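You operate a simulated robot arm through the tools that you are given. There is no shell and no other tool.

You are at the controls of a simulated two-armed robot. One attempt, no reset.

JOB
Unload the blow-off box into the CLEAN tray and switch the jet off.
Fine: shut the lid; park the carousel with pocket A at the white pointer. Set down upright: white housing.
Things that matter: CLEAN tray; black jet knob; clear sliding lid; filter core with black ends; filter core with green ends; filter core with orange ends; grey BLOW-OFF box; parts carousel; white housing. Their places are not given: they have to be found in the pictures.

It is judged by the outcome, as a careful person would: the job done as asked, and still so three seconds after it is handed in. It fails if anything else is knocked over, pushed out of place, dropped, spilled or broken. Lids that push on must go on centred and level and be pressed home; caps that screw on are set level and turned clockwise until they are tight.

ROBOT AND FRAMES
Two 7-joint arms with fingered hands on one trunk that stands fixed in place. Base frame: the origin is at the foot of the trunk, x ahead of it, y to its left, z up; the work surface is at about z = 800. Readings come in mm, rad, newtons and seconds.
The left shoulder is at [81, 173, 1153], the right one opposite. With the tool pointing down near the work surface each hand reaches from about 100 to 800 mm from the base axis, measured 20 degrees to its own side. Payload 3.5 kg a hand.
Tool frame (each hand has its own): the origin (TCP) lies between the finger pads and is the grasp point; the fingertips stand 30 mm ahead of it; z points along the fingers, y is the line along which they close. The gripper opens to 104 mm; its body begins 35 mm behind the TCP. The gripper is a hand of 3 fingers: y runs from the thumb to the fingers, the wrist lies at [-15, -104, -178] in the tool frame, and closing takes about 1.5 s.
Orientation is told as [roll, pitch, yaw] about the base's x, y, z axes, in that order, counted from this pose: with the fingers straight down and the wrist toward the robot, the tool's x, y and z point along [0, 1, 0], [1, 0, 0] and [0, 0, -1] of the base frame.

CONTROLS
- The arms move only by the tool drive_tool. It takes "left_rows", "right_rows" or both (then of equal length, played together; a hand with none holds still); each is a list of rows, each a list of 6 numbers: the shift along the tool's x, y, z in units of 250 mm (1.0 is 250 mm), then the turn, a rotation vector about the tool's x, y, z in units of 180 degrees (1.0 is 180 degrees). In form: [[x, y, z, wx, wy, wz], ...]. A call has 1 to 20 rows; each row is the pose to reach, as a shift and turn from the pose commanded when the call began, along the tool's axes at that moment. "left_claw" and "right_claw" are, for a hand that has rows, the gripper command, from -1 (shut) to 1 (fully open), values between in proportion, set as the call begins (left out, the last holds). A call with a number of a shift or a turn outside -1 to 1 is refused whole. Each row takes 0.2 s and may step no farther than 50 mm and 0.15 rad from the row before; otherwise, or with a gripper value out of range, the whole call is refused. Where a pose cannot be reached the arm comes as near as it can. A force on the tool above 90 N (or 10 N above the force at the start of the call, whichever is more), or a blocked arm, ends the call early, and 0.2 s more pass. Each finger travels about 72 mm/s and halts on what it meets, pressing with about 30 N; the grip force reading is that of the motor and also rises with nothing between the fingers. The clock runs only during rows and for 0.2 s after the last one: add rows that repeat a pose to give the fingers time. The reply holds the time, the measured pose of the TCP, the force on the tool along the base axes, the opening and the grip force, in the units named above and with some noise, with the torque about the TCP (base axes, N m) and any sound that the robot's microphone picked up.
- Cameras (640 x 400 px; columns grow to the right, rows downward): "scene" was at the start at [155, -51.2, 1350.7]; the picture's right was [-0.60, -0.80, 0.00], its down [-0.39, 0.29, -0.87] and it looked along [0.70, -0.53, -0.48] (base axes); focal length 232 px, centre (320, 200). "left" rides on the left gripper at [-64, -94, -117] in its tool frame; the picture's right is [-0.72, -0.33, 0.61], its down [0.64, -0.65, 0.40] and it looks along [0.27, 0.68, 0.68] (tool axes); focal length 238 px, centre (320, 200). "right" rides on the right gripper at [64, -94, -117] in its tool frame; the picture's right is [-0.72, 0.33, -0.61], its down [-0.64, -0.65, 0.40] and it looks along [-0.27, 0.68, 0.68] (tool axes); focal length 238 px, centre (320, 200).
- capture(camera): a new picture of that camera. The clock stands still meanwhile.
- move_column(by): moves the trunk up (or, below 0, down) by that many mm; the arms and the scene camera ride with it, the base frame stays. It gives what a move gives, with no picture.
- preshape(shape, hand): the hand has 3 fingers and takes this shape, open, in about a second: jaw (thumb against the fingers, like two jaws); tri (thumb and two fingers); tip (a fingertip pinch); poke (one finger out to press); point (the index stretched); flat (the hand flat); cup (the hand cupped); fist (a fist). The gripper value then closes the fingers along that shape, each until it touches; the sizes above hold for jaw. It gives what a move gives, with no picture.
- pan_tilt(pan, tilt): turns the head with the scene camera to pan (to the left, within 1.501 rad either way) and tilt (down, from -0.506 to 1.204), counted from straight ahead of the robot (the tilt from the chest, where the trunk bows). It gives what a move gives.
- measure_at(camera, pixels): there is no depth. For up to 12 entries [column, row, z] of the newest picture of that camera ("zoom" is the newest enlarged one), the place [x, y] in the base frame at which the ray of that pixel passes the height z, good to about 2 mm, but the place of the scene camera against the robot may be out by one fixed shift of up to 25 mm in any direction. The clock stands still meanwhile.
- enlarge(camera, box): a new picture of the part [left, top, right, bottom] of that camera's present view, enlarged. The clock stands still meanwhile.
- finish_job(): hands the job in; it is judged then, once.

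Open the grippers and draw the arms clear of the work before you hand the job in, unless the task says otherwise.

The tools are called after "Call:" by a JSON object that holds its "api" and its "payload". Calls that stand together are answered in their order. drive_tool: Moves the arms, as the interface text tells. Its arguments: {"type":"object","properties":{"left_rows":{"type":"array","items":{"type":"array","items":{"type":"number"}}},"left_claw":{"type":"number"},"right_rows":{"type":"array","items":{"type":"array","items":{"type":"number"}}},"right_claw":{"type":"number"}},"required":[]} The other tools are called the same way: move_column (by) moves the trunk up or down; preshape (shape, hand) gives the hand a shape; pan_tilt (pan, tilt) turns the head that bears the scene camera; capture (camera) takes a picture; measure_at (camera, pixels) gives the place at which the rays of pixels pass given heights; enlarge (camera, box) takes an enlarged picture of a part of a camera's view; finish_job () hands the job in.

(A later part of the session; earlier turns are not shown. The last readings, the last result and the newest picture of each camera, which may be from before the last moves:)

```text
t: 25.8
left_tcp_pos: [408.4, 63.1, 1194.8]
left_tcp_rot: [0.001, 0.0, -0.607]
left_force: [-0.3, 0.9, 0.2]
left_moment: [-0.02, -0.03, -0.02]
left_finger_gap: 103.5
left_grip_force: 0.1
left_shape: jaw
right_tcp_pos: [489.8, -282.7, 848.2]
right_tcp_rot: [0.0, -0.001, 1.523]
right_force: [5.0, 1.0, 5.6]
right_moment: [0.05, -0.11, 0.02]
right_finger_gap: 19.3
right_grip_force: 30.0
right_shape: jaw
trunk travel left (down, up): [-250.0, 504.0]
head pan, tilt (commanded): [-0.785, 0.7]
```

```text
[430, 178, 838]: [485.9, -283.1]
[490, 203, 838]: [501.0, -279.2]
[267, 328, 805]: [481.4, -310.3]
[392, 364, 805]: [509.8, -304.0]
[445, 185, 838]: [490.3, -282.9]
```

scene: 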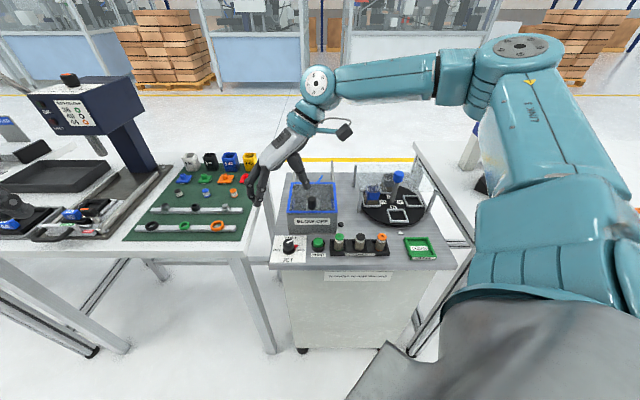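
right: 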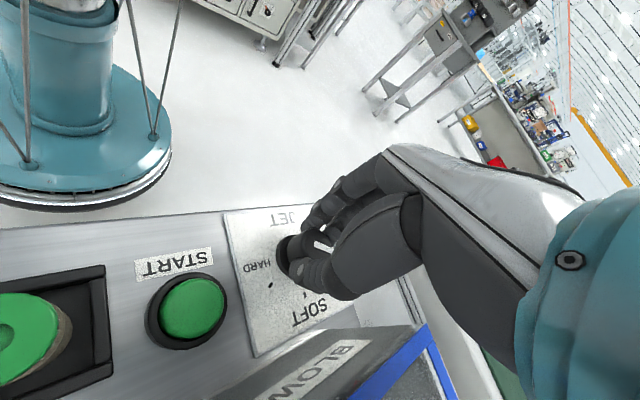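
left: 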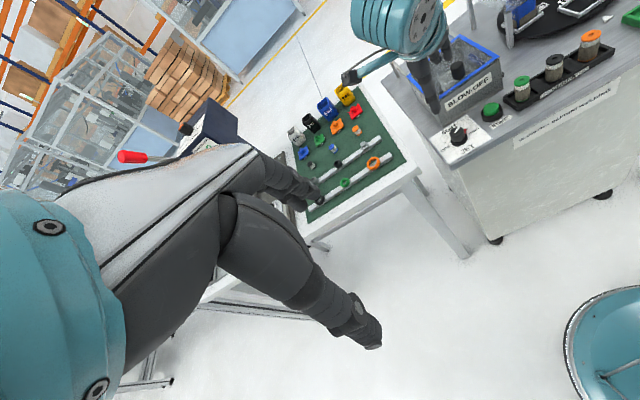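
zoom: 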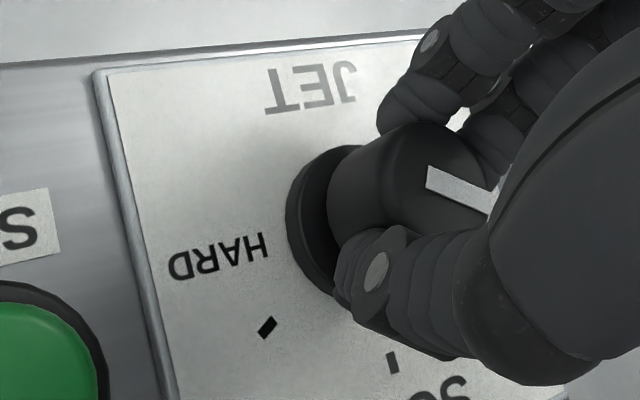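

The bar points to ≈14.5°, OFF tick at ≈16.7°. I add 2.5° of turn, then release and back off upward.

Call:
{"api": "drive_tool", "payload": {"right_rows": [[0, 0, 0, 0, 0, -0.008], [0, 0, 0, 0, 0, -0.015], [0, 0, 0, 0, 0, -0.015], [0, 0, 0, 0, 0, -0.015]]}}

Call:
{"api": "drive_tool", "payload": {"right_rows": [[0, 0, 0, 0, 0, 0], [0, 0, 0, 0, 0, 0], [0, 0, 0, 0, 0, 0], [0, 0, -0.07, 0, 0, 0], [0, 0, -0.14, 0, 0, 0], [0, 0, -0.212, 0, 0, 0], [0, 0, -0.4, 0, 0, 0], [0, 0, -0.5, 0, 0, 0], [0, 0, -0.6, 0, 0, 0]], "right_claw": 0.08}}

Call:
{"api": "enlarge", "payload": {"camera": "left", "box": [400, 80, 520, 160]}}

Call:
{"api": "capture", "payload": {"camera": "right"}}

```text
t: 26.8
left_tcp_pos: [408.8, 62.9, 1196.1]
left_tcp_rot: [0.0, 0.0, -0.607]
left_force: [-0.6, 0.7, 0.1]
left_moment: [0.01, 0.01, 0.01]
left_finger_gap: 103.8
left_grip_force: 0.1
left_shape: jaw
right_tcp_pos: [488.4, -282.7, 848.4]
right_tcp_rot: [0.0, 0.001, 1.566]
right_force: [6.3, 3.2, 8.2]
right_moment: [0.07, -0.14, -0.07]
right_finger_gap: 19.9
right_grip_force: 30.0
right_shape: jaw
trunk travel left (down, up): [-250.0, 504.0]
head pan, tilt (commanded): [-0.785, 0.7]
```

```text
t: 28.8
left_tcp_pos: [409.2, 62.9, 1195.3]
left_tcp_rot: [0.0, 0.0, -0.608]
left_force: [0.9, 0.0, 0.4]
left_moment: [0.0, 0.01, -0.01]
left_finger_gap: 103.8
left_grip_force: 0.1
left_shape: jaw
right_tcp_pos: [490.7, -281.4, 999.6]
right_tcp_rot: [0.001, 0.0, 1.567]
right_force: [-0.2, 0.3, 0.6]
right_moment: [-0.01, -0.02, 0.0]
right_finger_gap: 55.6
right_grip_force: 0.0
right_shape: jaw
trunk travel left (down, up): [-250.0, 504.0]
head pan, tilt (commanded): [-0.785, 0.7]
```

```text
5.00 times, centred on (460, 120) of left
```

zoom: 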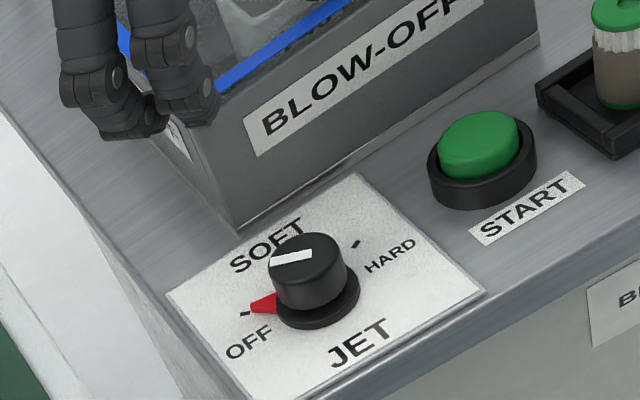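

```text
taken
```

right: 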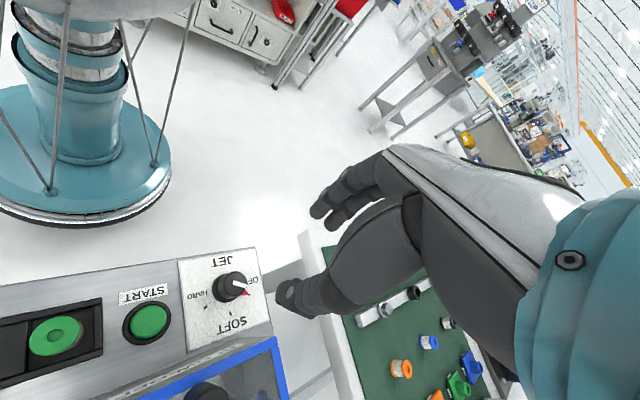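

The red pointer is on the OFF tick: jet is off. Next I go above the lid handle (504,-382) and turn the hand to yaw -45°, staying at z≈1000.

Call:
{"api": "drive_tool", "payload": {"right_rows": [[-0.003, -0.022, 0, 0, 0, 0.0416], [-0.006, -0.045, 0, 0, 0, 0.0832], [-0.009, -0.067, 0, 0, 0, 0.1248], [-0.012, -0.089, 0, 0, 0, 0.1664], [-0.015, -0.112, 0, 0, 0, 0.208], [-0.018, -0.134, 0, 0, 0, 0.2497], [-0.021, -0.156, 0, 0, 0, 0.2913], [-0.024, -0.179, 0, 0, 0, 0.3329], [-0.027, -0.201, 0, 0, 0, 0.3745], [-0.03, -0.223, 0, 0, 0, 0.4161], [-0.033, -0.246, 0, 0, 0, 0.4577], [-0.036, -0.268, 0, 0, 0, 0.4993], [-0.04, -0.29, 0, 0, 0, 0.5409], [-0.043, -0.313, 0, 0, 0, 0.5826], [-0.046, -0.335, 0, 0, 0, 0.6242], [-0.049, -0.357, 0, 0, 0, 0.6658], [-0.052, -0.38, 0, 0, 0, 0.7074], [-0.055, -0.402, 0, 0, 0, 0.749], [-0.055, -0.402, 0, 0, 0, 0.749]], "right_claw": 0.2}}

Call:
{"api": "capture", "payload": {"camera": "right"}}

Call:
{"api": "capture", "payload": {"camera": "left"}}

Call:
{"api": "capture", "payload": {"camera": "scene"}}

```text
t: 32.8
left_tcp_pos: [408.5, 62.7, 1195.1]
left_tcp_rot: [-0.002, 0.0, -0.607]
left_force: [0.1, -0.3, -0.8]
left_moment: [-0.01, 0.0, -0.01]
left_finger_gap: 103.6
left_grip_force: 0.0
left_shape: jaw
right_tcp_pos: [502.9, -382.3, 998.0]
right_tcp_rot: [0.0, 0.001, -0.788]
right_force: [-0.4, -0.3, -0.1]
right_moment: [-0.02, 0.01, 0.0]
right_finger_gap: 62.3
right_grip_force: 0.1
right_shape: jaw
right hand out of reach, approached as far as the arm can: row 11, 12, 13, 14, 15, 16
trunk travel left (down, up): [-250.0, 504.0]
head pan, tilt (commanded): [-0.785, 0.7]
```

```text
taken
```

right: 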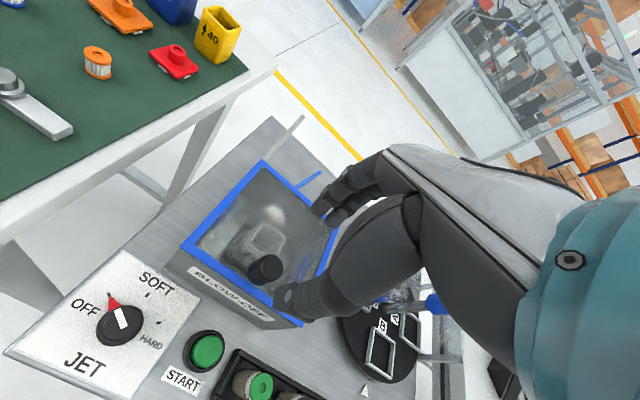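

```text
taken
```

left: 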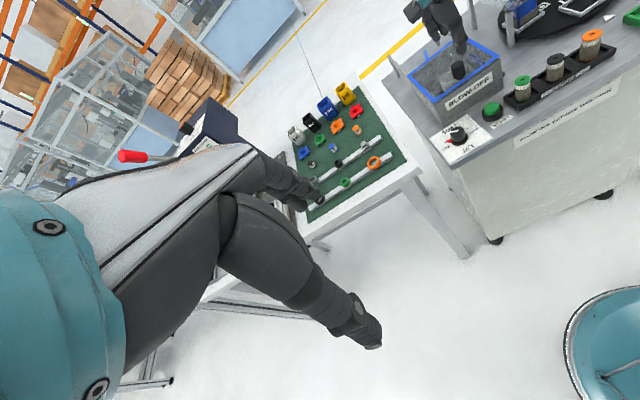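

```text
taken
```

scene: 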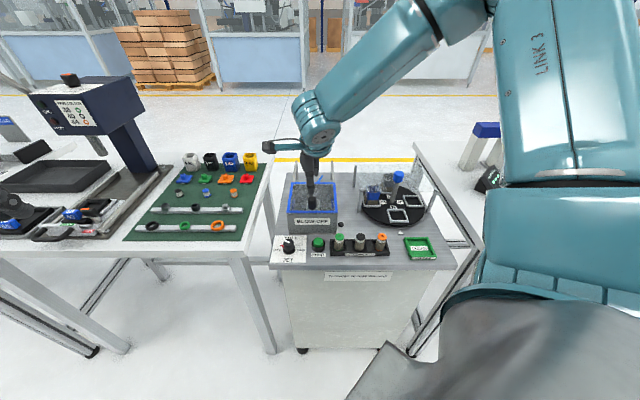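

The knob clearly shows OFF, and the hand is above the lid handle (seen at (265,268)). I measure the handle and lid here.

Call:
{"api": "enlarge", "payload": {"camera": "right", "box": [180, 140, 340, 330]}}

Call:
{"api": "measure_at", "payload": {"camera": "right", "pixels": [[268, 266, 910], [268, 266, 920], [268, 266, 930], [185, 248, 884], [263, 163, 884], [302, 324, 884]]}}

```text
2.11 times, centred on (260, 235) of right
```

zoom: 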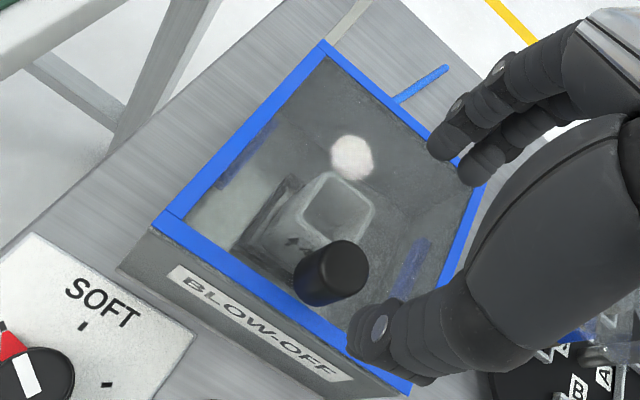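

```text
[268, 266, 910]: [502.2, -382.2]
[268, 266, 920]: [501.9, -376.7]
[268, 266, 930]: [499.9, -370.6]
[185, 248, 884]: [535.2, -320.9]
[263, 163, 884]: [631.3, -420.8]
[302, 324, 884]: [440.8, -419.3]
```

Handle centre ≈(503,-382), top ≈912; TCP is right above it. I descend to TCP z≈920 (tips ≈890, just above the lid at 884).

Call:
{"api": "drive_tool", "payload": {"right_rows": [[0, 0, 0.1, 0, 0, 0], [0, 0, 0.2, 0, 0, 0], [0, 0, 0.27, 0, 0, 0], [0, 0, 0.312, 0, 0, 0], [0, 0, 0.312, 0, 0, 0]]}}

Call:
{"api": "capture", "payload": {"camera": "right"}}

Call:
{"api": "enlarge", "payload": {"camera": "left", "box": [380, 0, 540, 120]}}

```text
t: 34.0
left_tcp_pos: [409.2, 61.5, 1194.3]
left_tcp_rot: [0.001, -0.001, -0.609]
left_force: [-0.7, 0.2, -0.8]
left_moment: [-0.01, 0.02, -0.03]
left_finger_gap: 103.5
left_grip_force: 0.2
left_shape: jaw
right_tcp_pos: [503.1, -383.5, 919.1]
right_tcp_rot: [0.001, -0.001, -0.785]
right_force: [0.9, -0.7, 5.0]
right_moment: [-0.17, -0.14, -0.01]
right_finger_gap: 62.2
right_grip_force: 0.1
right_shape: jaw
trunk travel left (down, up): [-250.0, 504.0]
head pan, tilt (commanded): [-0.785, 0.7]
```

```text
taken
```

right: 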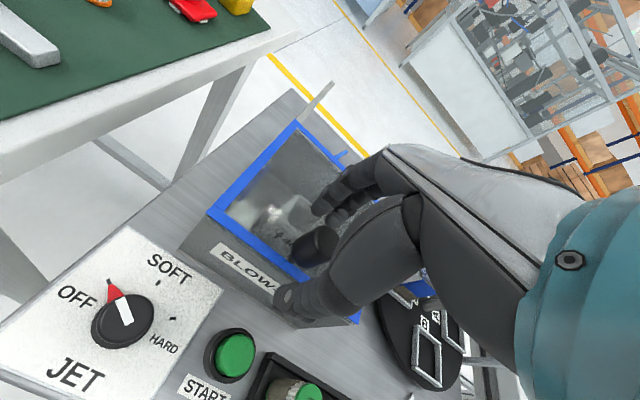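

```text
3.33 times, centred on (460, 60) of left
```

zoom: 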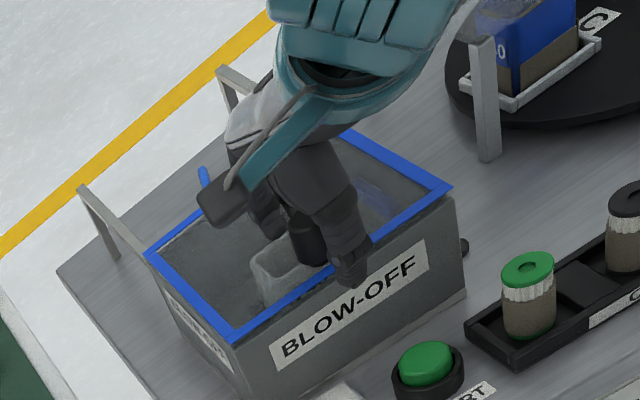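

A 5 N upward force suggests a fingertip just touches the lid; I rise 4 mm and close on the handle.

Call:
{"api": "drive_tool", "payload": {"right_rows": [[0, 0, -0.016, 0, 0, 0], [0, 0, -0.016, 0, 0, 0]]}}

Call:
{"api": "drive_tool", "payload": {"right_rows": [[0, 0, 0, 0, 0, 0], [0, 0, 0, 0, 0, 0], [0, 0, 0, 0, 0, 0], [0, 0, 0, 0, 0, 0], [0, 0, 0, 0, 0, 0]], "right_claw": -1}}

Call:
{"api": "enlarge", "payload": {"camera": "left", "box": [380, 0, 540, 120]}}

Call:
{"api": "enlarge", "payload": {"camera": "right", "box": [200, 120, 440, 340]}}

```text
t: 34.6
left_tcp_pos: [409.5, 61.4, 1195.8]
left_tcp_rot: [0.001, 0.0, -0.607]
left_force: [0.2, -0.1, 0.6]
left_moment: [0.02, 0.0, 0.01]
left_finger_gap: 103.8
left_grip_force: 0.0
left_shape: jaw
right_tcp_pos: [501.1, -384.5, 923.1]
right_tcp_rot: [0.0, -0.003, -0.787]
right_force: [-0.2, -1.4, -0.2]
right_moment: [-0.02, 0.01, 0.02]
right_finger_gap: 62.3
right_grip_force: 0.0
right_shape: jaw
trunk travel left (down, up): [-250.0, 504.0]
head pan, tilt (commanded): [-0.785, 0.7]
```

```text
t: 35.8
left_tcp_pos: [408.8, 61.4, 1195.5]
left_tcp_rot: [0.0, 0.0, -0.608]
left_force: [-1.1, -0.2, 0.5]
left_moment: [-0.01, 0.0, -0.02]
left_finger_gap: 103.4
left_grip_force: 0.2
left_shape: jaw
right_tcp_pos: [501.9, -383.2, 923.0]
right_tcp_rot: [0.0, -0.002, -0.785]
right_force: [-2.2, 0.0, -2.5]
right_moment: [0.04, -0.01, -0.03]
right_finger_gap: 15.6
right_grip_force: 30.5
right_shape: jaw
trunk travel left (down, up): [-250.0, 504.0]
head pan, tilt (commanded): [-0.785, 0.7]
```

```text
3.33 times, centred on (460, 60) of left
```

zoom: 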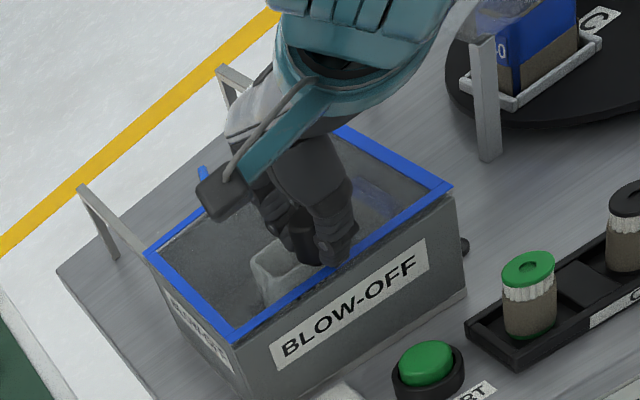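

```text
1.82 times, centred on (320, 230) of right
```

zoom: 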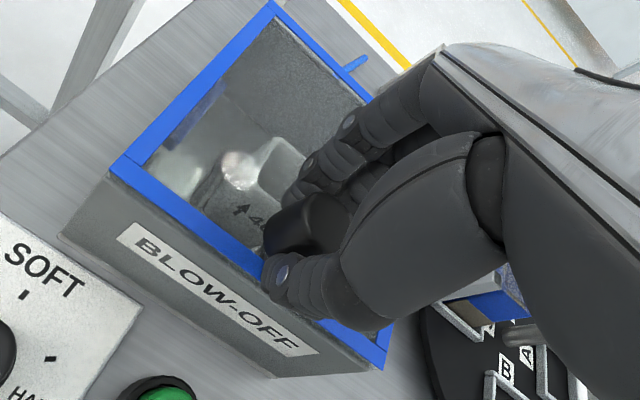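

The handle is held. I slide the lid away along tool y (station depth axis), first 60 mm.

Call:
{"api": "drive_tool", "payload": {"right_rows": [[0, 0.03, 0, 0, 0, 0], [0, 0.08, 0, 0, 0, 0], [0, 0.13, 0, 0, 0, 0], [0, 0.18, 0, 0, 0, 0], [0, 0.24, 0, 0, 0, 0], [0, 0.24, 0, 0, 0, 0]]}}

Call:
{"api": "enlarge", "payload": {"camera": "left", "box": [380, 0, 540, 120]}}

```text
t: 37.2
left_tcp_pos: [408.6, 60.8, 1195.5]
left_tcp_rot: [0.003, 0.001, -0.607]
left_force: [0.4, 0.4, -0.3]
left_moment: [0.02, 0.01, -0.01]
left_finger_gap: 103.6
left_grip_force: 0.1
left_shape: jaw
right_tcp_pos: [544.5, -426.7, 922.6]
right_tcp_rot: [0.0, 0.0, -0.786]
right_force: [-2.8, -3.6, 0.2]
right_moment: [-0.06, 0.03, -0.03]
right_finger_gap: 15.4
right_grip_force: 30.0
right_shape: jaw
trunk travel left (down, up): [-250.0, 504.0]
head pan, tilt (commanded): [-0.785, 0.7]
```

```text
3.33 times, centred on (460, 60) of left
```

zoom: 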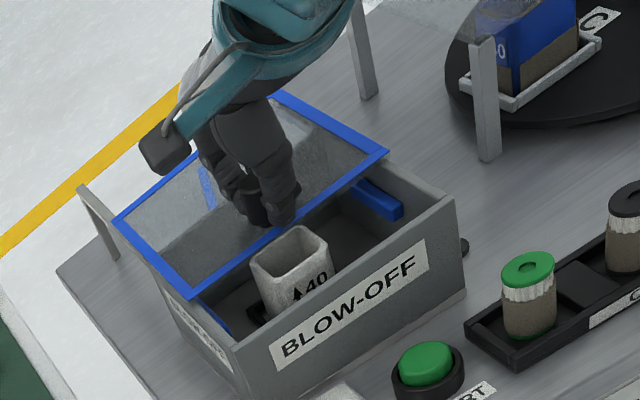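

The lid slides freely; the housing (marked ↑40) appears. I slide 70 mm farther.

Call:
{"api": "drive_tool", "payload": {"right_rows": [[0, 0.05, 0, 0, 0, 0], [0, 0.1, 0, 0, 0, 0], [0, 0.15, 0, 0, 0, 0], [0, 0.2, 0, 0, 0, 0], [0, 0.24, 0, 0, 0, 0], [0, 0.27, 0, 0, 0, 0], [0, 0.27, 0, 0, 0, 0]]}}

Call:
{"api": "enlarge", "payload": {"camera": "left", "box": [380, 0, 540, 120]}}

Call:
{"api": "capture", "payload": {"camera": "scene"}}

```text
t: 38.8
left_tcp_pos: [409.3, 61.8, 1194.4]
left_tcp_rot: [0.001, -0.001, -0.607]
left_force: [0.0, 0.0, -0.2]
left_moment: [0.02, 0.02, -0.03]
left_finger_gap: 103.4
left_grip_force: 0.1
left_shape: jaw
right_tcp_pos: [593.5, -475.2, 923.5]
right_tcp_rot: [0.0, 0.003, -0.786]
right_force: [-2.3, -0.7, -7.7]
right_moment: [-0.04, 0.01, -0.02]
right_finger_gap: 15.6
right_grip_force: 30.0
right_shape: jaw
trunk travel left (down, up): [-250.0, 504.0]
head pan, tilt (commanded): [-0.785, 0.7]
```

```text
3.33 times, centred on (460, 60) of left
```

zoom: 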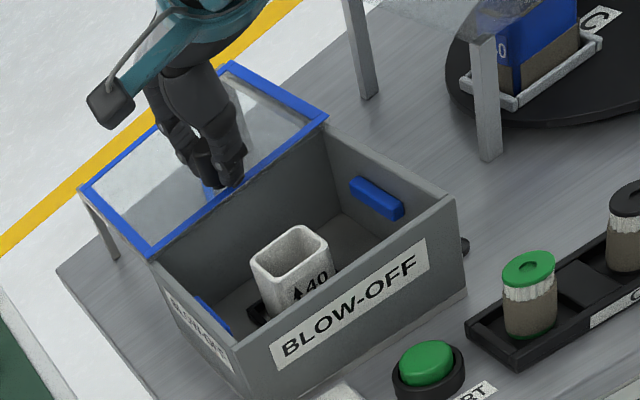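

```text
taken
```

scene: 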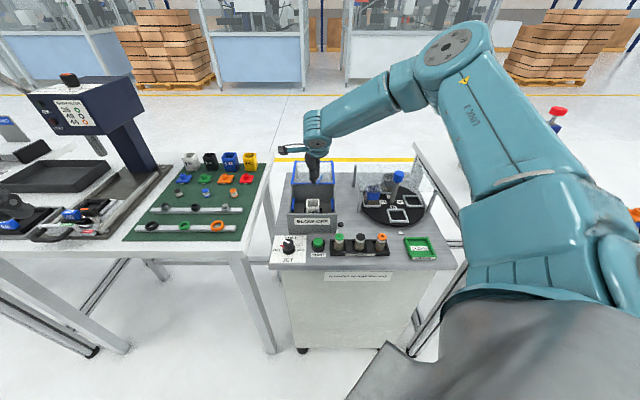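

The box is fully uncovered, lid resting on its rails behind. I release the handle and rise 100 mm, then draw back toward the robot to look into the box.

Call:
{"api": "drive_tool", "payload": {"right_rows": [[0, 0, 0, 0, 0, 0], [0, 0, 0, 0, 0, 0], [0, 0, 0, 0, 0, 0], [0, 0, 0, 0, 0, 0], [0, 0, -0.1, 0, 0, 0], [0, 0, -0.2, 0, 0, 0], [0, 0, -0.32, 0, 0, 0], [0, -0.15, -0.42, 0, 0, 0], [0, -0.3, -0.5, 0, 0, 0], [0, -0.45, -0.5, 0, 0, 0], [0, -0.45, -0.5, 0, 0, 0]], "right_claw": 0.2}}

Call:
{"api": "capture", "payload": {"camera": "right"}}

Call:
{"api": "enlarge", "payload": {"camera": "left", "box": [380, 0, 540, 120]}}

```text
t: 41.2
left_tcp_pos: [409.6, 61.9, 1194.9]
left_tcp_rot: [0.0, 0.001, -0.609]
left_force: [-0.6, -0.7, -0.1]
left_moment: [0.02, 0.02, -0.03]
left_finger_gap: 103.7
left_grip_force: 0.0
left_shape: jaw
right_tcp_pos: [513.8, -392.4, 1046.4]
right_tcp_rot: [-0.001, 0.0, -0.787]
right_force: [0.1, 0.2, 0.5]
right_moment: [-0.03, 0.0, 0.0]
right_finger_gap: 62.2
right_grip_force: 0.0
right_shape: jaw
trunk travel left (down, up): [-250.0, 504.0]
head pan, tilt (commanded): [-0.785, 0.7]
```

```text
taken
```

right: 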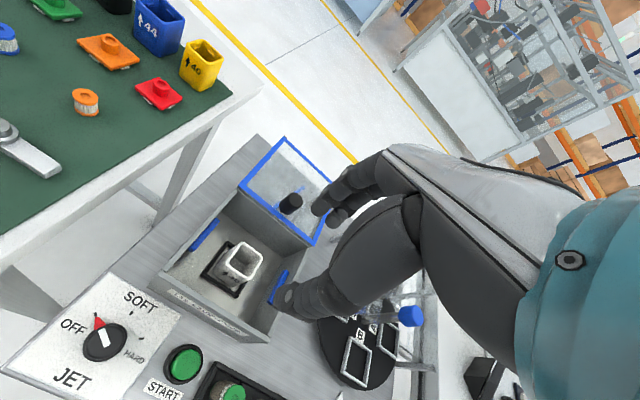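

```text
3.33 times, centred on (460, 60) of left
```

zoom: 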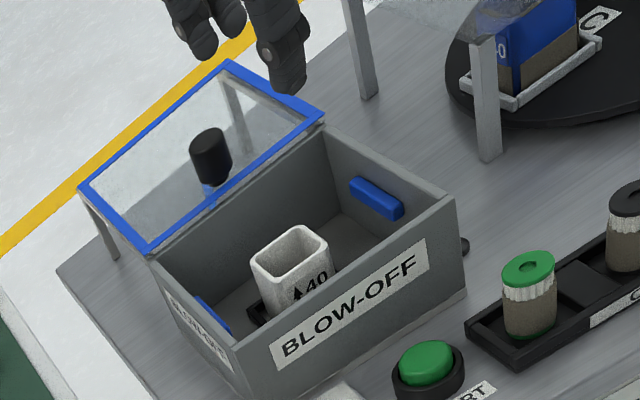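

I enlarge the right view into the box to see the housing, its contents and orientation.

Call:
{"api": "enlarge", "payload": {"camera": "right", "box": [150, 190, 310, 340]}}

Call:
{"api": "measure_at", "payload": {"camera": "zoom", "pixels": [[320, 200, 850]]}}

```text
2.67 times, centred on (230, 265) of right
```

zoom: 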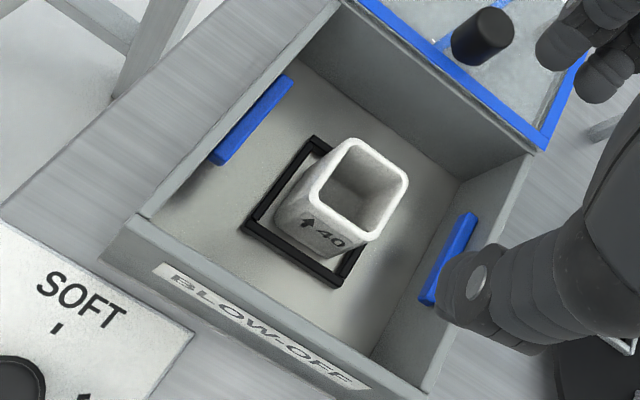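

```text
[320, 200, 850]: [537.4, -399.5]
```

I measure the rim corners at trial heights and then the same rim in the left view to fix its height.

Call:
{"api": "measure_at", "payload": {"camera": "zoom", "pixels": [[349, 141, 860], [406, 178, 860], [372, 238, 860], [306, 196, 860], [313, 138, 806], [247, 224, 806], [338, 285, 806], [357, 189, 850], [357, 189, 870], [128, 240, 880], [405, 388, 880], [338, 0, 880]]}}

Call:
{"api": "enlarge", "payload": {"camera": "left", "box": [390, 30, 510, 110]}}

```text
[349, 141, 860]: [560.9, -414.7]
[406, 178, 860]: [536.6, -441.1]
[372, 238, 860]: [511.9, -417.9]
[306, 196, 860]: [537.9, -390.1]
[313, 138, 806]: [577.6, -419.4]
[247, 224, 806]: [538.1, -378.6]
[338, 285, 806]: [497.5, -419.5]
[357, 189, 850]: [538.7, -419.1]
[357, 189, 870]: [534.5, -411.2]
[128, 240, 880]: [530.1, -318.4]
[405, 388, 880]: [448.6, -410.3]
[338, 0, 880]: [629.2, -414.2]
```

```text
5.00 times, centred on (450, 70) of left
```

zoom: 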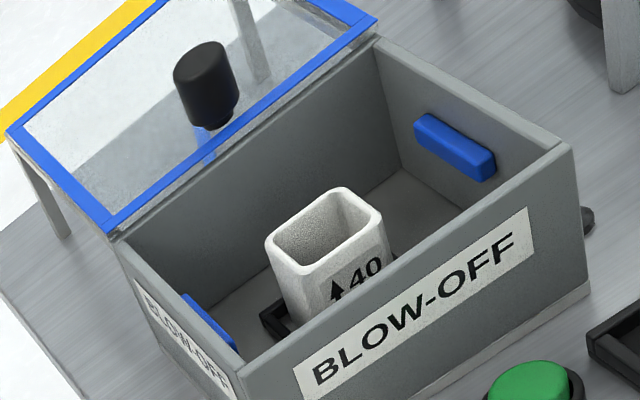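

Same rim in the left zoom: centre about (325,230).

Call:
{"api": "measure_at", "payload": {"camera": "zoom", "pixels": [[325, 230, 840], [325, 230, 850], [325, 230, 860], [325, 230, 870], [268, 240, 850], [338, 189, 850], [382, 222, 850], [304, 272, 850]]}}

```text
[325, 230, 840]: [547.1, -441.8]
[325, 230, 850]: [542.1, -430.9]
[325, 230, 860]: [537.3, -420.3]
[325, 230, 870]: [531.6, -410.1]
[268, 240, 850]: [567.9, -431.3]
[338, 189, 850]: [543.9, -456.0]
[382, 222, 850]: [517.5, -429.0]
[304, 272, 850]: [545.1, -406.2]
```

Rim top ≈867, housing centre ≈(534.5,-412.3), about 38 mm square, aligned with the box; empty inside. I'll grip it across the station's width (yaw ≈ +46°) to keep the knuckles away from the lid handle; first I rotate there in the air above the box.

Call:
{"api": "drive_tool", "payload": {"right_rows": [[0, 0.01, 0, 0, 0, -0.0388], [0, 0.02, 0, 0, 0, -0.0777], [0.001, 0.03, 0, 0, 0, -0.1165], [0.001, 0.04, 0, 0, 0, -0.1554], [0.001, 0.05, 0, 0, 0, -0.1942], [0.001, 0.06, 0, 0, 0, -0.2331], [0.001, 0.07, 0, 0, 0, -0.2719], [0.002, 0.08, 0, 0, 0, -0.3108], [0.002, 0.09, 0, 0, 0, -0.3496], [0.002, 0.1, 0, 0, 0, -0.3885], [0.002, 0.11, 0, 0, 0, -0.4273], [0.002, 0.115, 0, 0, 0, -0.4662], [0.0024, 0.115, 0, 0, 0, -0.505], [0.0024, 0.115, 0, 0, 0, -0.505]], "right_claw": 0.08}}

Call:
{"api": "capture", "payload": {"camera": "right"}}

Call:
{"api": "capture", "payload": {"camera": "scene"}}

Call:
{"api": "enlarge", "payload": {"camera": "left", "box": [380, 0, 540, 120]}}

```text
t: 44.2
left_tcp_pos: [410.1, 60.6, 1194.6]
left_tcp_rot: [-0.001, 0.0, -0.609]
left_force: [0.4, -0.4, -0.5]
left_moment: [-0.01, -0.01, 0.0]
left_finger_gap: 103.7
left_grip_force: 0.1
left_shape: jaw
right_tcp_pos: [534.8, -413.0, 1048.6]
right_tcp_rot: [0.001, 0.001, 0.802]
right_force: [0.0, 0.1, 0.1]
right_moment: [0.03, -0.03, 0.02]
right_finger_gap: 56.5
right_grip_force: 0.0
right_shape: jaw
trunk travel left (down, up): [-250.0, 504.0]
head pan, tilt (commanded): [-0.785, 0.7]
```

```text
taken
```

right: 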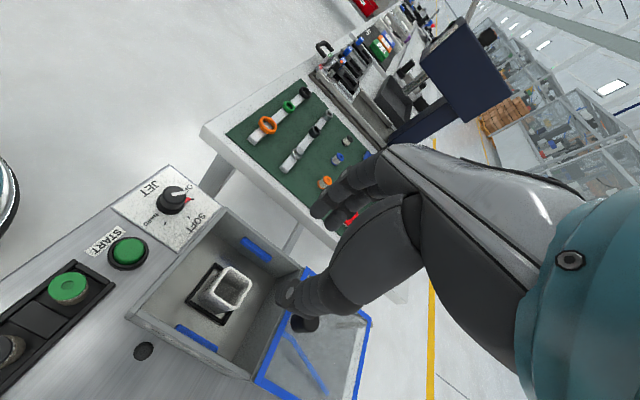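

```text
taken
```

scene: 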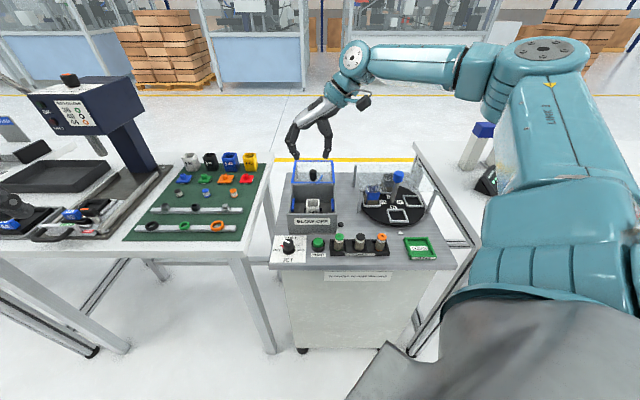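

```text
3.33 times, centred on (460, 60) of left
```

zoom: 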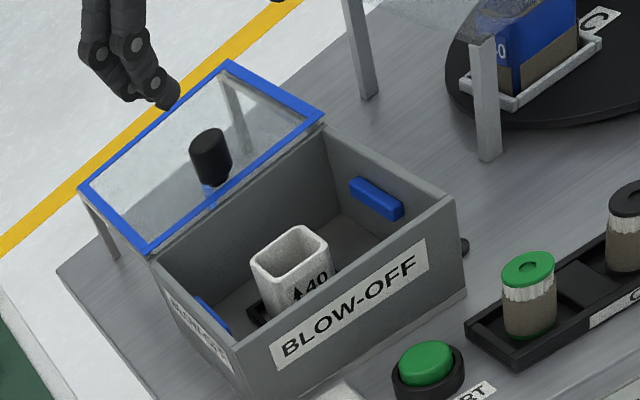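

The arm holds yaw 0.802 rad above the box. I re-measure the housing rim from this view.

Call:
{"api": "enlarge", "payload": {"camera": "right", "box": [120, 200, 340, 380]}}

```text
2.22 times, centred on (230, 290) of right
```

zoom: 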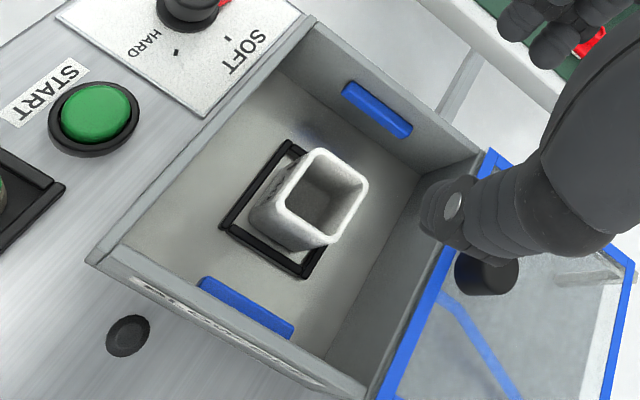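

I measure rim corners (318,149),(369,184),(328,245),(276,205), floor frame corners and wall tops.

Call:
{"api": "measure_at", "payload": {"camera": "zoom", "pixels": [[318, 149, 867], [369, 184, 867], [328, 245, 867], [276, 205, 867], [322, 197, 867], [288, 140, 812], [220, 228, 812], [304, 278, 812], [95, 252, 880], [362, 392, 880], [312, 20, 880], [480, 152, 880]]}}

```text
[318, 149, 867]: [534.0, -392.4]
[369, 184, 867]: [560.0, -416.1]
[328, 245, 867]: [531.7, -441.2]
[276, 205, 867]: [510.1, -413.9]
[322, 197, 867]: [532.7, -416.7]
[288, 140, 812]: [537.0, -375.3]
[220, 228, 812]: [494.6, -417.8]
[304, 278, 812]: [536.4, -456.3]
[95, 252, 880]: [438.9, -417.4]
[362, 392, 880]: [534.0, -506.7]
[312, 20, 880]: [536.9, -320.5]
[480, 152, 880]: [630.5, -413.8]
```

Box, frame and housing centres agree at ≈(535,-415). I descend to TCP z≈885 first and check clearance.

Call:
{"api": "drive_tool", "payload": {"right_rows": [[-0.003, -0.003, 0.15, 0, 0, 0], [-0.006, -0.005, 0.3, 0, 0, 0], [-0.006, -0.005, 0.42, 0, 0, 0], [-0.006, -0.005, 0.52, 0, 0, 0], [-0.006, -0.005, 0.6, 0, 0, 0], [-0.006, -0.005, 0.655, 0, 0, 0], [-0.006, -0.005, 0.655, 0, 0, 0]]}}

Call:
{"api": "capture", "payload": {"camera": "right"}}

Call:
{"api": "enlarge", "payload": {"camera": "left", "box": [380, 0, 540, 120]}}

Call:
{"api": "enlarge", "payload": {"camera": "scene", "box": [260, 120, 380, 260]}}

```text
t: 45.8
left_tcp_pos: [409.5, 60.7, 1195.6]
left_tcp_rot: [0.001, 0.0, -0.608]
left_force: [-0.5, -0.6, -0.2]
left_moment: [-0.04, 0.02, -0.01]
left_finger_gap: 103.7
left_grip_force: 0.0
left_shape: jaw
right_tcp_pos: [535.7, -416.0, 883.4]
right_tcp_rot: [0.001, -0.001, 0.802]
right_force: [-0.7, 0.1, 0.4]
right_moment: [-0.02, -0.04, 0.0]
right_finger_gap: 56.5
right_grip_force: 0.1
right_shape: jaw
trunk travel left (down, up): [-250.0, 504.0]
head pan, tilt (commanded): [-0.785, 0.7]
```

```text
taken
```

right: 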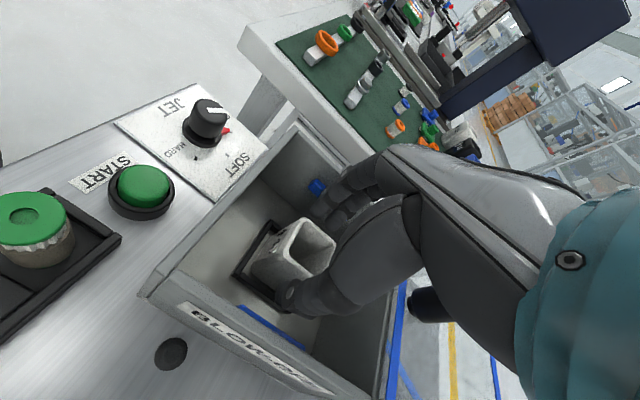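

```text
3.33 times, centred on (460, 60) of left
```

zoom: 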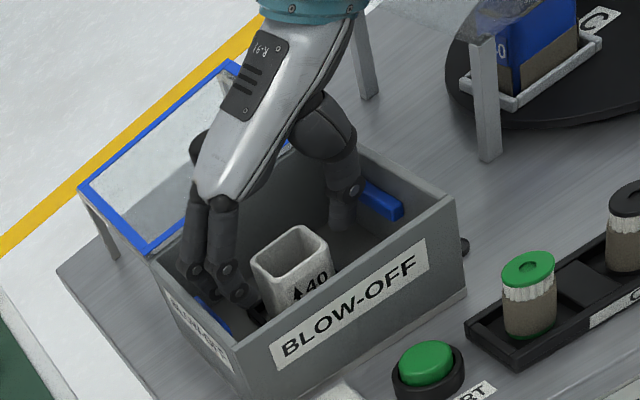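

```text
2.86 times, centred on (320, 190) of scene
```

zoom: 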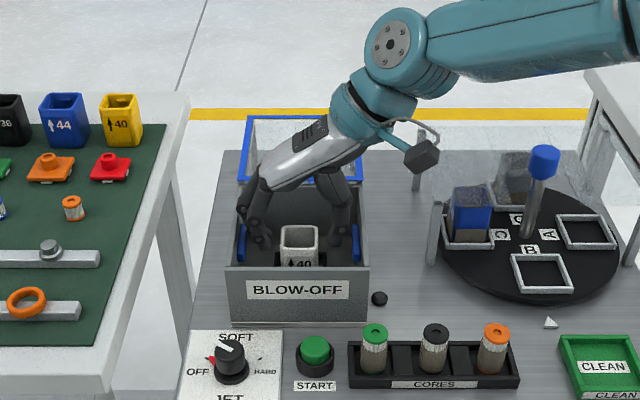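

Fingers and thumb straddle the housing with clearance to walls and blue pads. I descend the last 20 mm to TCP z≈864.

Call:
{"api": "drive_tool", "payload": {"right_rows": [[0, 0, 0.03, 0, 0, 0], [0, 0, 0.06, 0, 0, 0], [0, 0, 0.08, 0, 0, 0], [0, 0, 0.08, 0, 0, 0]]}}

Call:
{"api": "enlarge", "payload": {"camera": "left", "box": [390, 20, 510, 110]}}

Call:
{"api": "enlarge", "payload": {"camera": "right", "box": [200, 160, 420, 360]}}

```text
t: 46.8
left_tcp_pos: [409.0, 61.6, 1195.0]
left_tcp_rot: [0.0, 0.0, -0.608]
left_force: [0.2, 0.7, 0.4]
left_moment: [0.03, -0.01, -0.03]
left_finger_gap: 103.5
left_grip_force: 0.0
left_shape: jaw
right_tcp_pos: [534.8, -414.8, 864.2]
right_tcp_rot: [0.0, 0.0, 0.799]
right_force: [-0.2, -0.5, -0.7]
right_moment: [0.01, -0.02, -0.02]
right_finger_gap: 56.5
right_grip_force: 0.0
right_shape: jaw
trunk travel left (down, up): [-250.0, 504.0]
head pan, tilt (commanded): [-0.785, 0.7]
```

```text
4.44 times, centred on (450, 65) of left
```

zoom: 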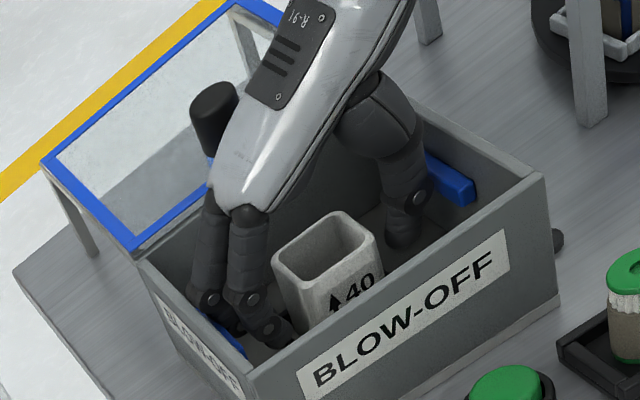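

```text
2.00 times, centred on (310, 260) of right
```

zoom: 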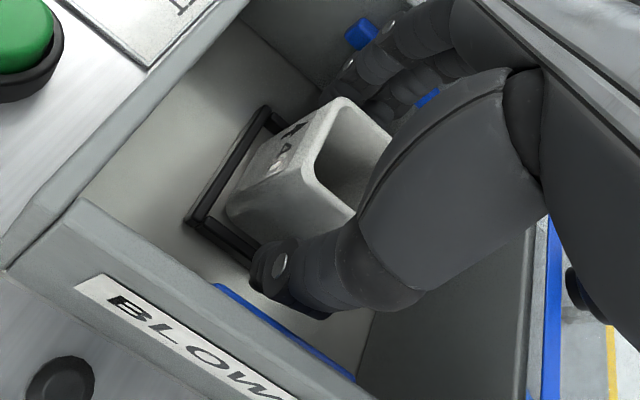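

No contact forces and the housing is straddled evenly. I close the gripper on it.

Call:
{"api": "drive_tool", "payload": {"right_rows": [[0, 0, 0, 0, 0, 0], [0, 0, 0, 0, 0, 0], [0, 0, 0, 0, 0, 0], [0, 0, 0, 0, 0, 0], [0, 0, 0, 0, 0, 0], [0, 0, 0, 0, 0, 0]], "right_claw": -1}}

Call:
{"api": "enlarge", "payload": {"camera": "left", "box": [390, 20, 510, 110]}}

Call:
{"api": "enlarge", "payload": {"camera": "right", "box": [200, 160, 420, 360]}}

```text
t: 48.2
left_tcp_pos: [409.4, 62.3, 1195.9]
left_tcp_rot: [0.001, -0.001, -0.607]
left_force: [0.7, 0.0, 0.4]
left_moment: [-0.05, -0.04, 0.0]
left_finger_gap: 103.4
left_grip_force: 0.0
left_shape: jaw
right_tcp_pos: [534.0, -416.1, 863.8]
right_tcp_rot: [0.002, -0.001, 0.799]
right_force: [0.2, -0.9, -0.9]
right_moment: [0.04, -0.01, 0.05]
right_finger_gap: 34.3
right_grip_force: 29.8
right_shape: jaw
trunk travel left (down, up): [-250.0, 504.0]
head pan, tilt (commanded): [-0.785, 0.7]
```

```text
4.44 times, centred on (450, 65) of left
```

zoom: 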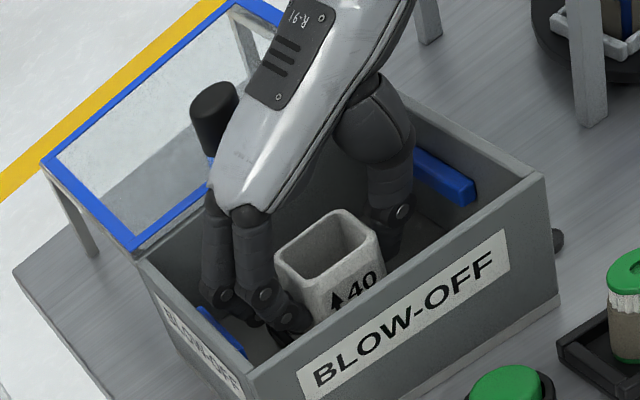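

```text
2.00 times, centred on (310, 260) of right
```

zoom: 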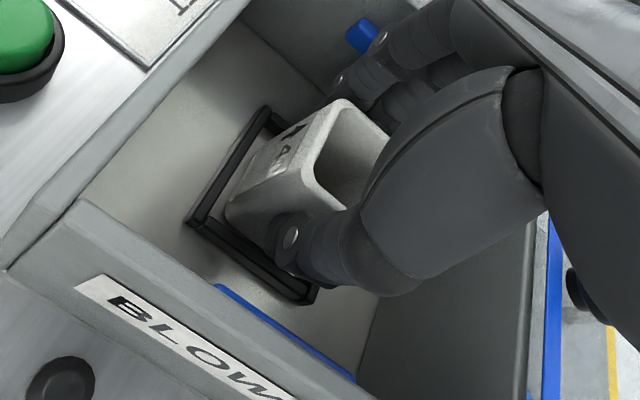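

Grip 30 N, gap 34. I lift straight up 40 mm and check the hold.

Call:
{"api": "drive_tool", "payload": {"right_rows": [[0, 0, -0.03, 0, 0, 0], [0, 0, -0.07, 0, 0, 0], [0, 0, -0.12, 0, 0, 0], [0, 0, -0.16, 0, 0, 0], [0, 0, -0.16, 0, 0, 0]]}}

Call:
{"api": "enlarge", "payload": {"camera": "left", "box": [390, 20, 510, 110]}}

Call:
{"api": "enlarge", "payload": {"camera": "right", "box": [200, 160, 420, 360]}}

```text
t: 49.4
left_tcp_pos: [409.3, 61.5, 1195.8]
left_tcp_rot: [0.0, 0.001, -0.608]
left_force: [0.9, 0.3, 0.0]
left_moment: [0.0, 0.0, -0.01]
left_finger_gap: 103.8
left_grip_force: 0.1
left_shape: jaw
right_tcp_pos: [533.1, -415.0, 906.3]
right_tcp_rot: [0.001, -0.001, 0.802]
right_force: [-0.1, -0.1, -0.3]
right_moment: [0.03, 0.0, 0.0]
right_finger_gap: 34.4
right_grip_force: 30.3
right_shape: jaw
trunk travel left (down, up): [-250.0, 504.0]
head pan, tilt (commanded): [-0.785, 0.7]
```

```text
4.44 times, centred on (450, 65) of left
```

zoom: 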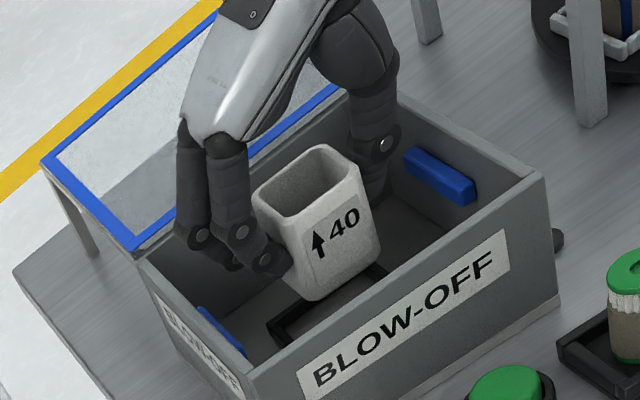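

```text
2.00 times, centred on (310, 260) of right
```

zoom: 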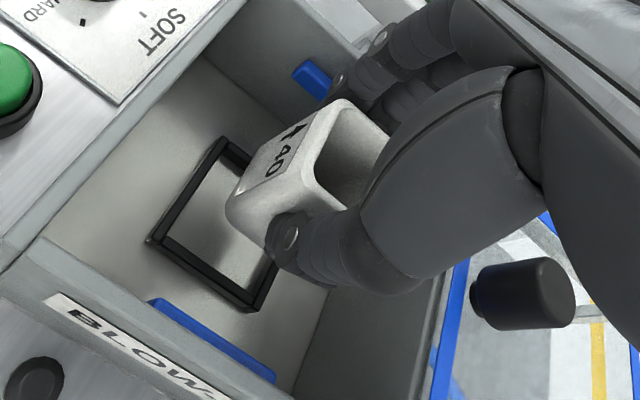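

Housing is lifted upright and stable. I raise it to TCP z≈1010, clear of walls and handle.

Call:
{"api": "drive_tool", "payload": {"right_rows": [[0, 0, -0.08, 0, 0, 0], [0, 0, -0.18, 0, 0, 0], [0, 0, -0.28, 0, 0, 0], [0, 0, -0.37, 0, 0, 0], [0, 0, -0.42, 0, 0, 0], [0, 0, -0.42, 0, 0, 0]]}}

Call:
{"api": "capture", "payload": {"camera": "scene"}}

Call:
{"api": "enlarge", "payload": {"camera": "scene", "box": [340, 150, 460, 270]}}

```text
t: 50.8
left_tcp_pos: [408.9, 61.6, 1196.1]
left_tcp_rot: [-0.001, -0.001, -0.607]
left_force: [0.0, 0.1, 0.0]
left_moment: [0.0, 0.02, -0.03]
left_finger_gap: 103.7
left_grip_force: 0.1
left_shape: jaw
right_tcp_pos: [536.1, -416.4, 1008.2]
right_tcp_rot: [0.001, -0.001, 0.802]
right_force: [-0.2, -0.9, -0.3]
right_moment: [0.04, -0.02, 0.0]
right_finger_gap: 34.6
right_grip_force: 29.8
right_shape: jaw
trunk travel left (down, up): [-250.0, 504.0]
head pan, tilt (commanded): [-0.785, 0.7]
```

```text
taken
```

scene: 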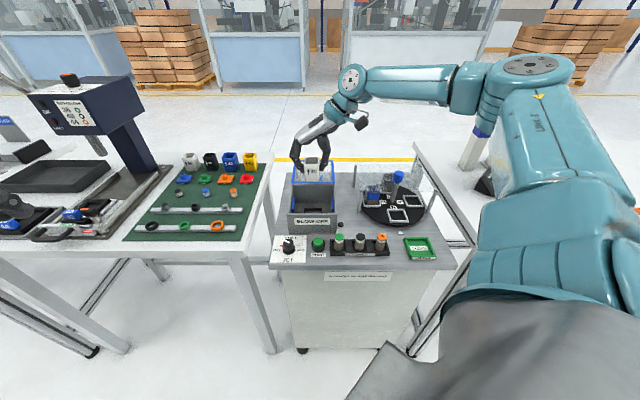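

```text
3.33 times, centred on (400, 210) of scene
```

zoom: 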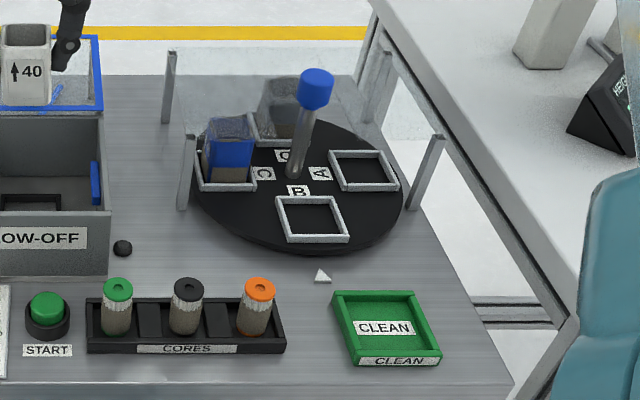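

I measure the tray's corners and the pointer in this zoom (z≈812 rim, 805 floor).

Call:
{"api": "measure_at", "payload": {"camera": "zoom", "pixels": [[332, 294, 815], [412, 291, 815], [442, 355, 815], [352, 362, 815], [385, 328, 806], [323, 277, 801], [315, 75, 950], [118, 288, 850], [47, 318, 805]]}}

```text
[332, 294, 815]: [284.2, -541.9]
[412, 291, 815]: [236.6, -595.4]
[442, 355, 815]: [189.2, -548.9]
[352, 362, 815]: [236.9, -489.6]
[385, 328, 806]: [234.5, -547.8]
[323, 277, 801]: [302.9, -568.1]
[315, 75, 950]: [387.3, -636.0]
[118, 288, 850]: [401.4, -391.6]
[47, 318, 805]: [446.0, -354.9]
```

Tray centre corrected ≈(233,-536). I carry the housing half way at constant height and check reach.

Call:
{"api": "drive_tool", "payload": {"right_rows": [[0.03, -0.06, 0, 0, 0, 0], [0.075, -0.165, 0, 0, 0, 0], [0.12, -0.27, 0, 0, 0, 0], [0.17, -0.375, 0, 0, 0, 0], [0.22, -0.48, 0, 0, 0, 0], [0.27, -0.593, 0, 0, 0, 0], [0.27, -0.593, 0, 0, 0, 0]]}}

Call:
{"api": "capture", "payload": {"camera": "right"}}

Call:
{"api": "capture", "payload": {"camera": "scene"}}

```text
t: 52.4
left_tcp_pos: [409.4, 60.8, 1194.8]
left_tcp_rot: [0.001, -0.001, -0.607]
left_force: [0.5, -0.2, 0.9]
left_moment: [0.02, 0.02, 0.02]
left_finger_gap: 103.7
left_grip_force: 0.0
left_shape: jaw
right_tcp_pos: [382.7, -475.3, 1008.4]
right_tcp_rot: [0.002, 0.001, 0.801]
right_force: [-0.2, 0.4, 0.3]
right_moment: [0.0, 0.0, -0.03]
right_finger_gap: 34.3
right_grip_force: 30.0
right_shape: jaw
trunk travel left (down, up): [-250.0, 504.0]
head pan, tilt (commanded): [-0.785, 0.7]
```

```text
taken
```

right: 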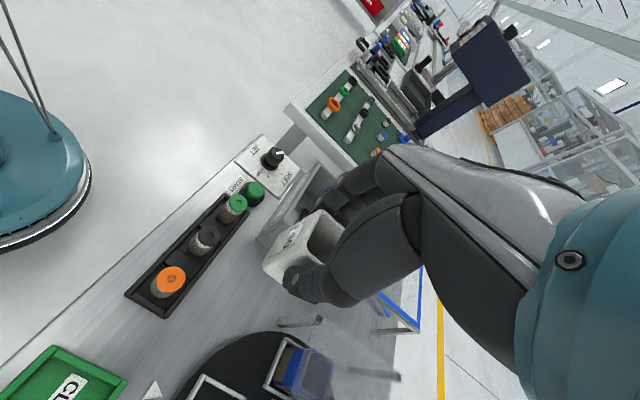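

```text
taken
```

scene: 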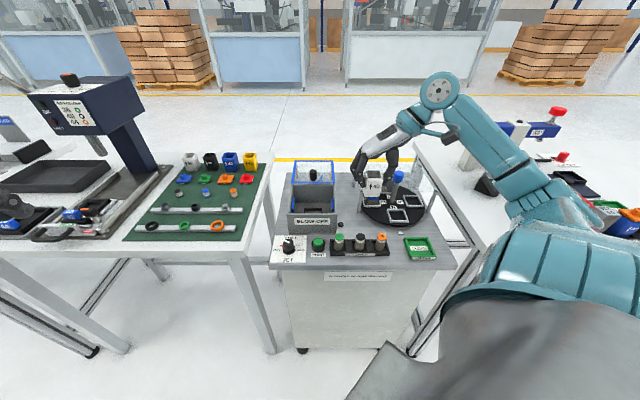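

Reach is fine. I continue to above the tray.

Call:
{"api": "drive_tool", "payload": {"right_rows": [[0.04, -0.09, 0, 0, 0, 0], [0.085, -0.19, 0, 0, 0, 0], [0.13, -0.29, 0, 0, 0, 0], [0.175, -0.39, 0, 0, 0, 0], [0.22, -0.49, 0, 0, 0, 0], [0.262, -0.591, 0, 0, 0, 0], [0.262, -0.591, 0, 0, 0, 0]]}}

Call:
{"api": "capture", "payload": {"camera": "right"}}

Call:
{"api": "capture", "payload": {"camera": "scene"}}

```text
t: 54.0
left_tcp_pos: [409.4, 61.5, 1194.8]
left_tcp_rot: [0.0, 0.0, -0.609]
left_force: [0.1, -0.3, -0.2]
left_moment: [-0.04, 0.01, 0.03]
left_finger_gap: 103.8
left_grip_force: 0.0
left_shape: jaw
right_tcp_pos: [235.9, -536.6, 1008.2]
right_tcp_rot: [-0.001, -0.001, 0.8]
right_force: [0.3, 0.3, 0.2]
right_moment: [-0.04, 0.03, -0.03]
right_finger_gap: 34.3
right_grip_force: 30.1
right_shape: jaw
trunk travel left (down, up): [-250.0, 504.0]
head pan, tilt (commanded): [-0.785, 0.7]
```

```text
taken
```

right: 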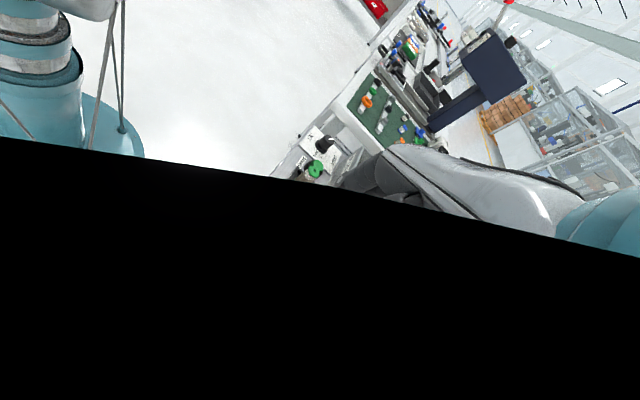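

```text
taken
```

scene: 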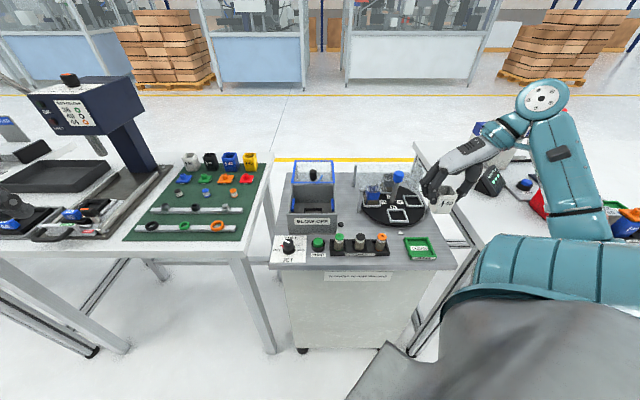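

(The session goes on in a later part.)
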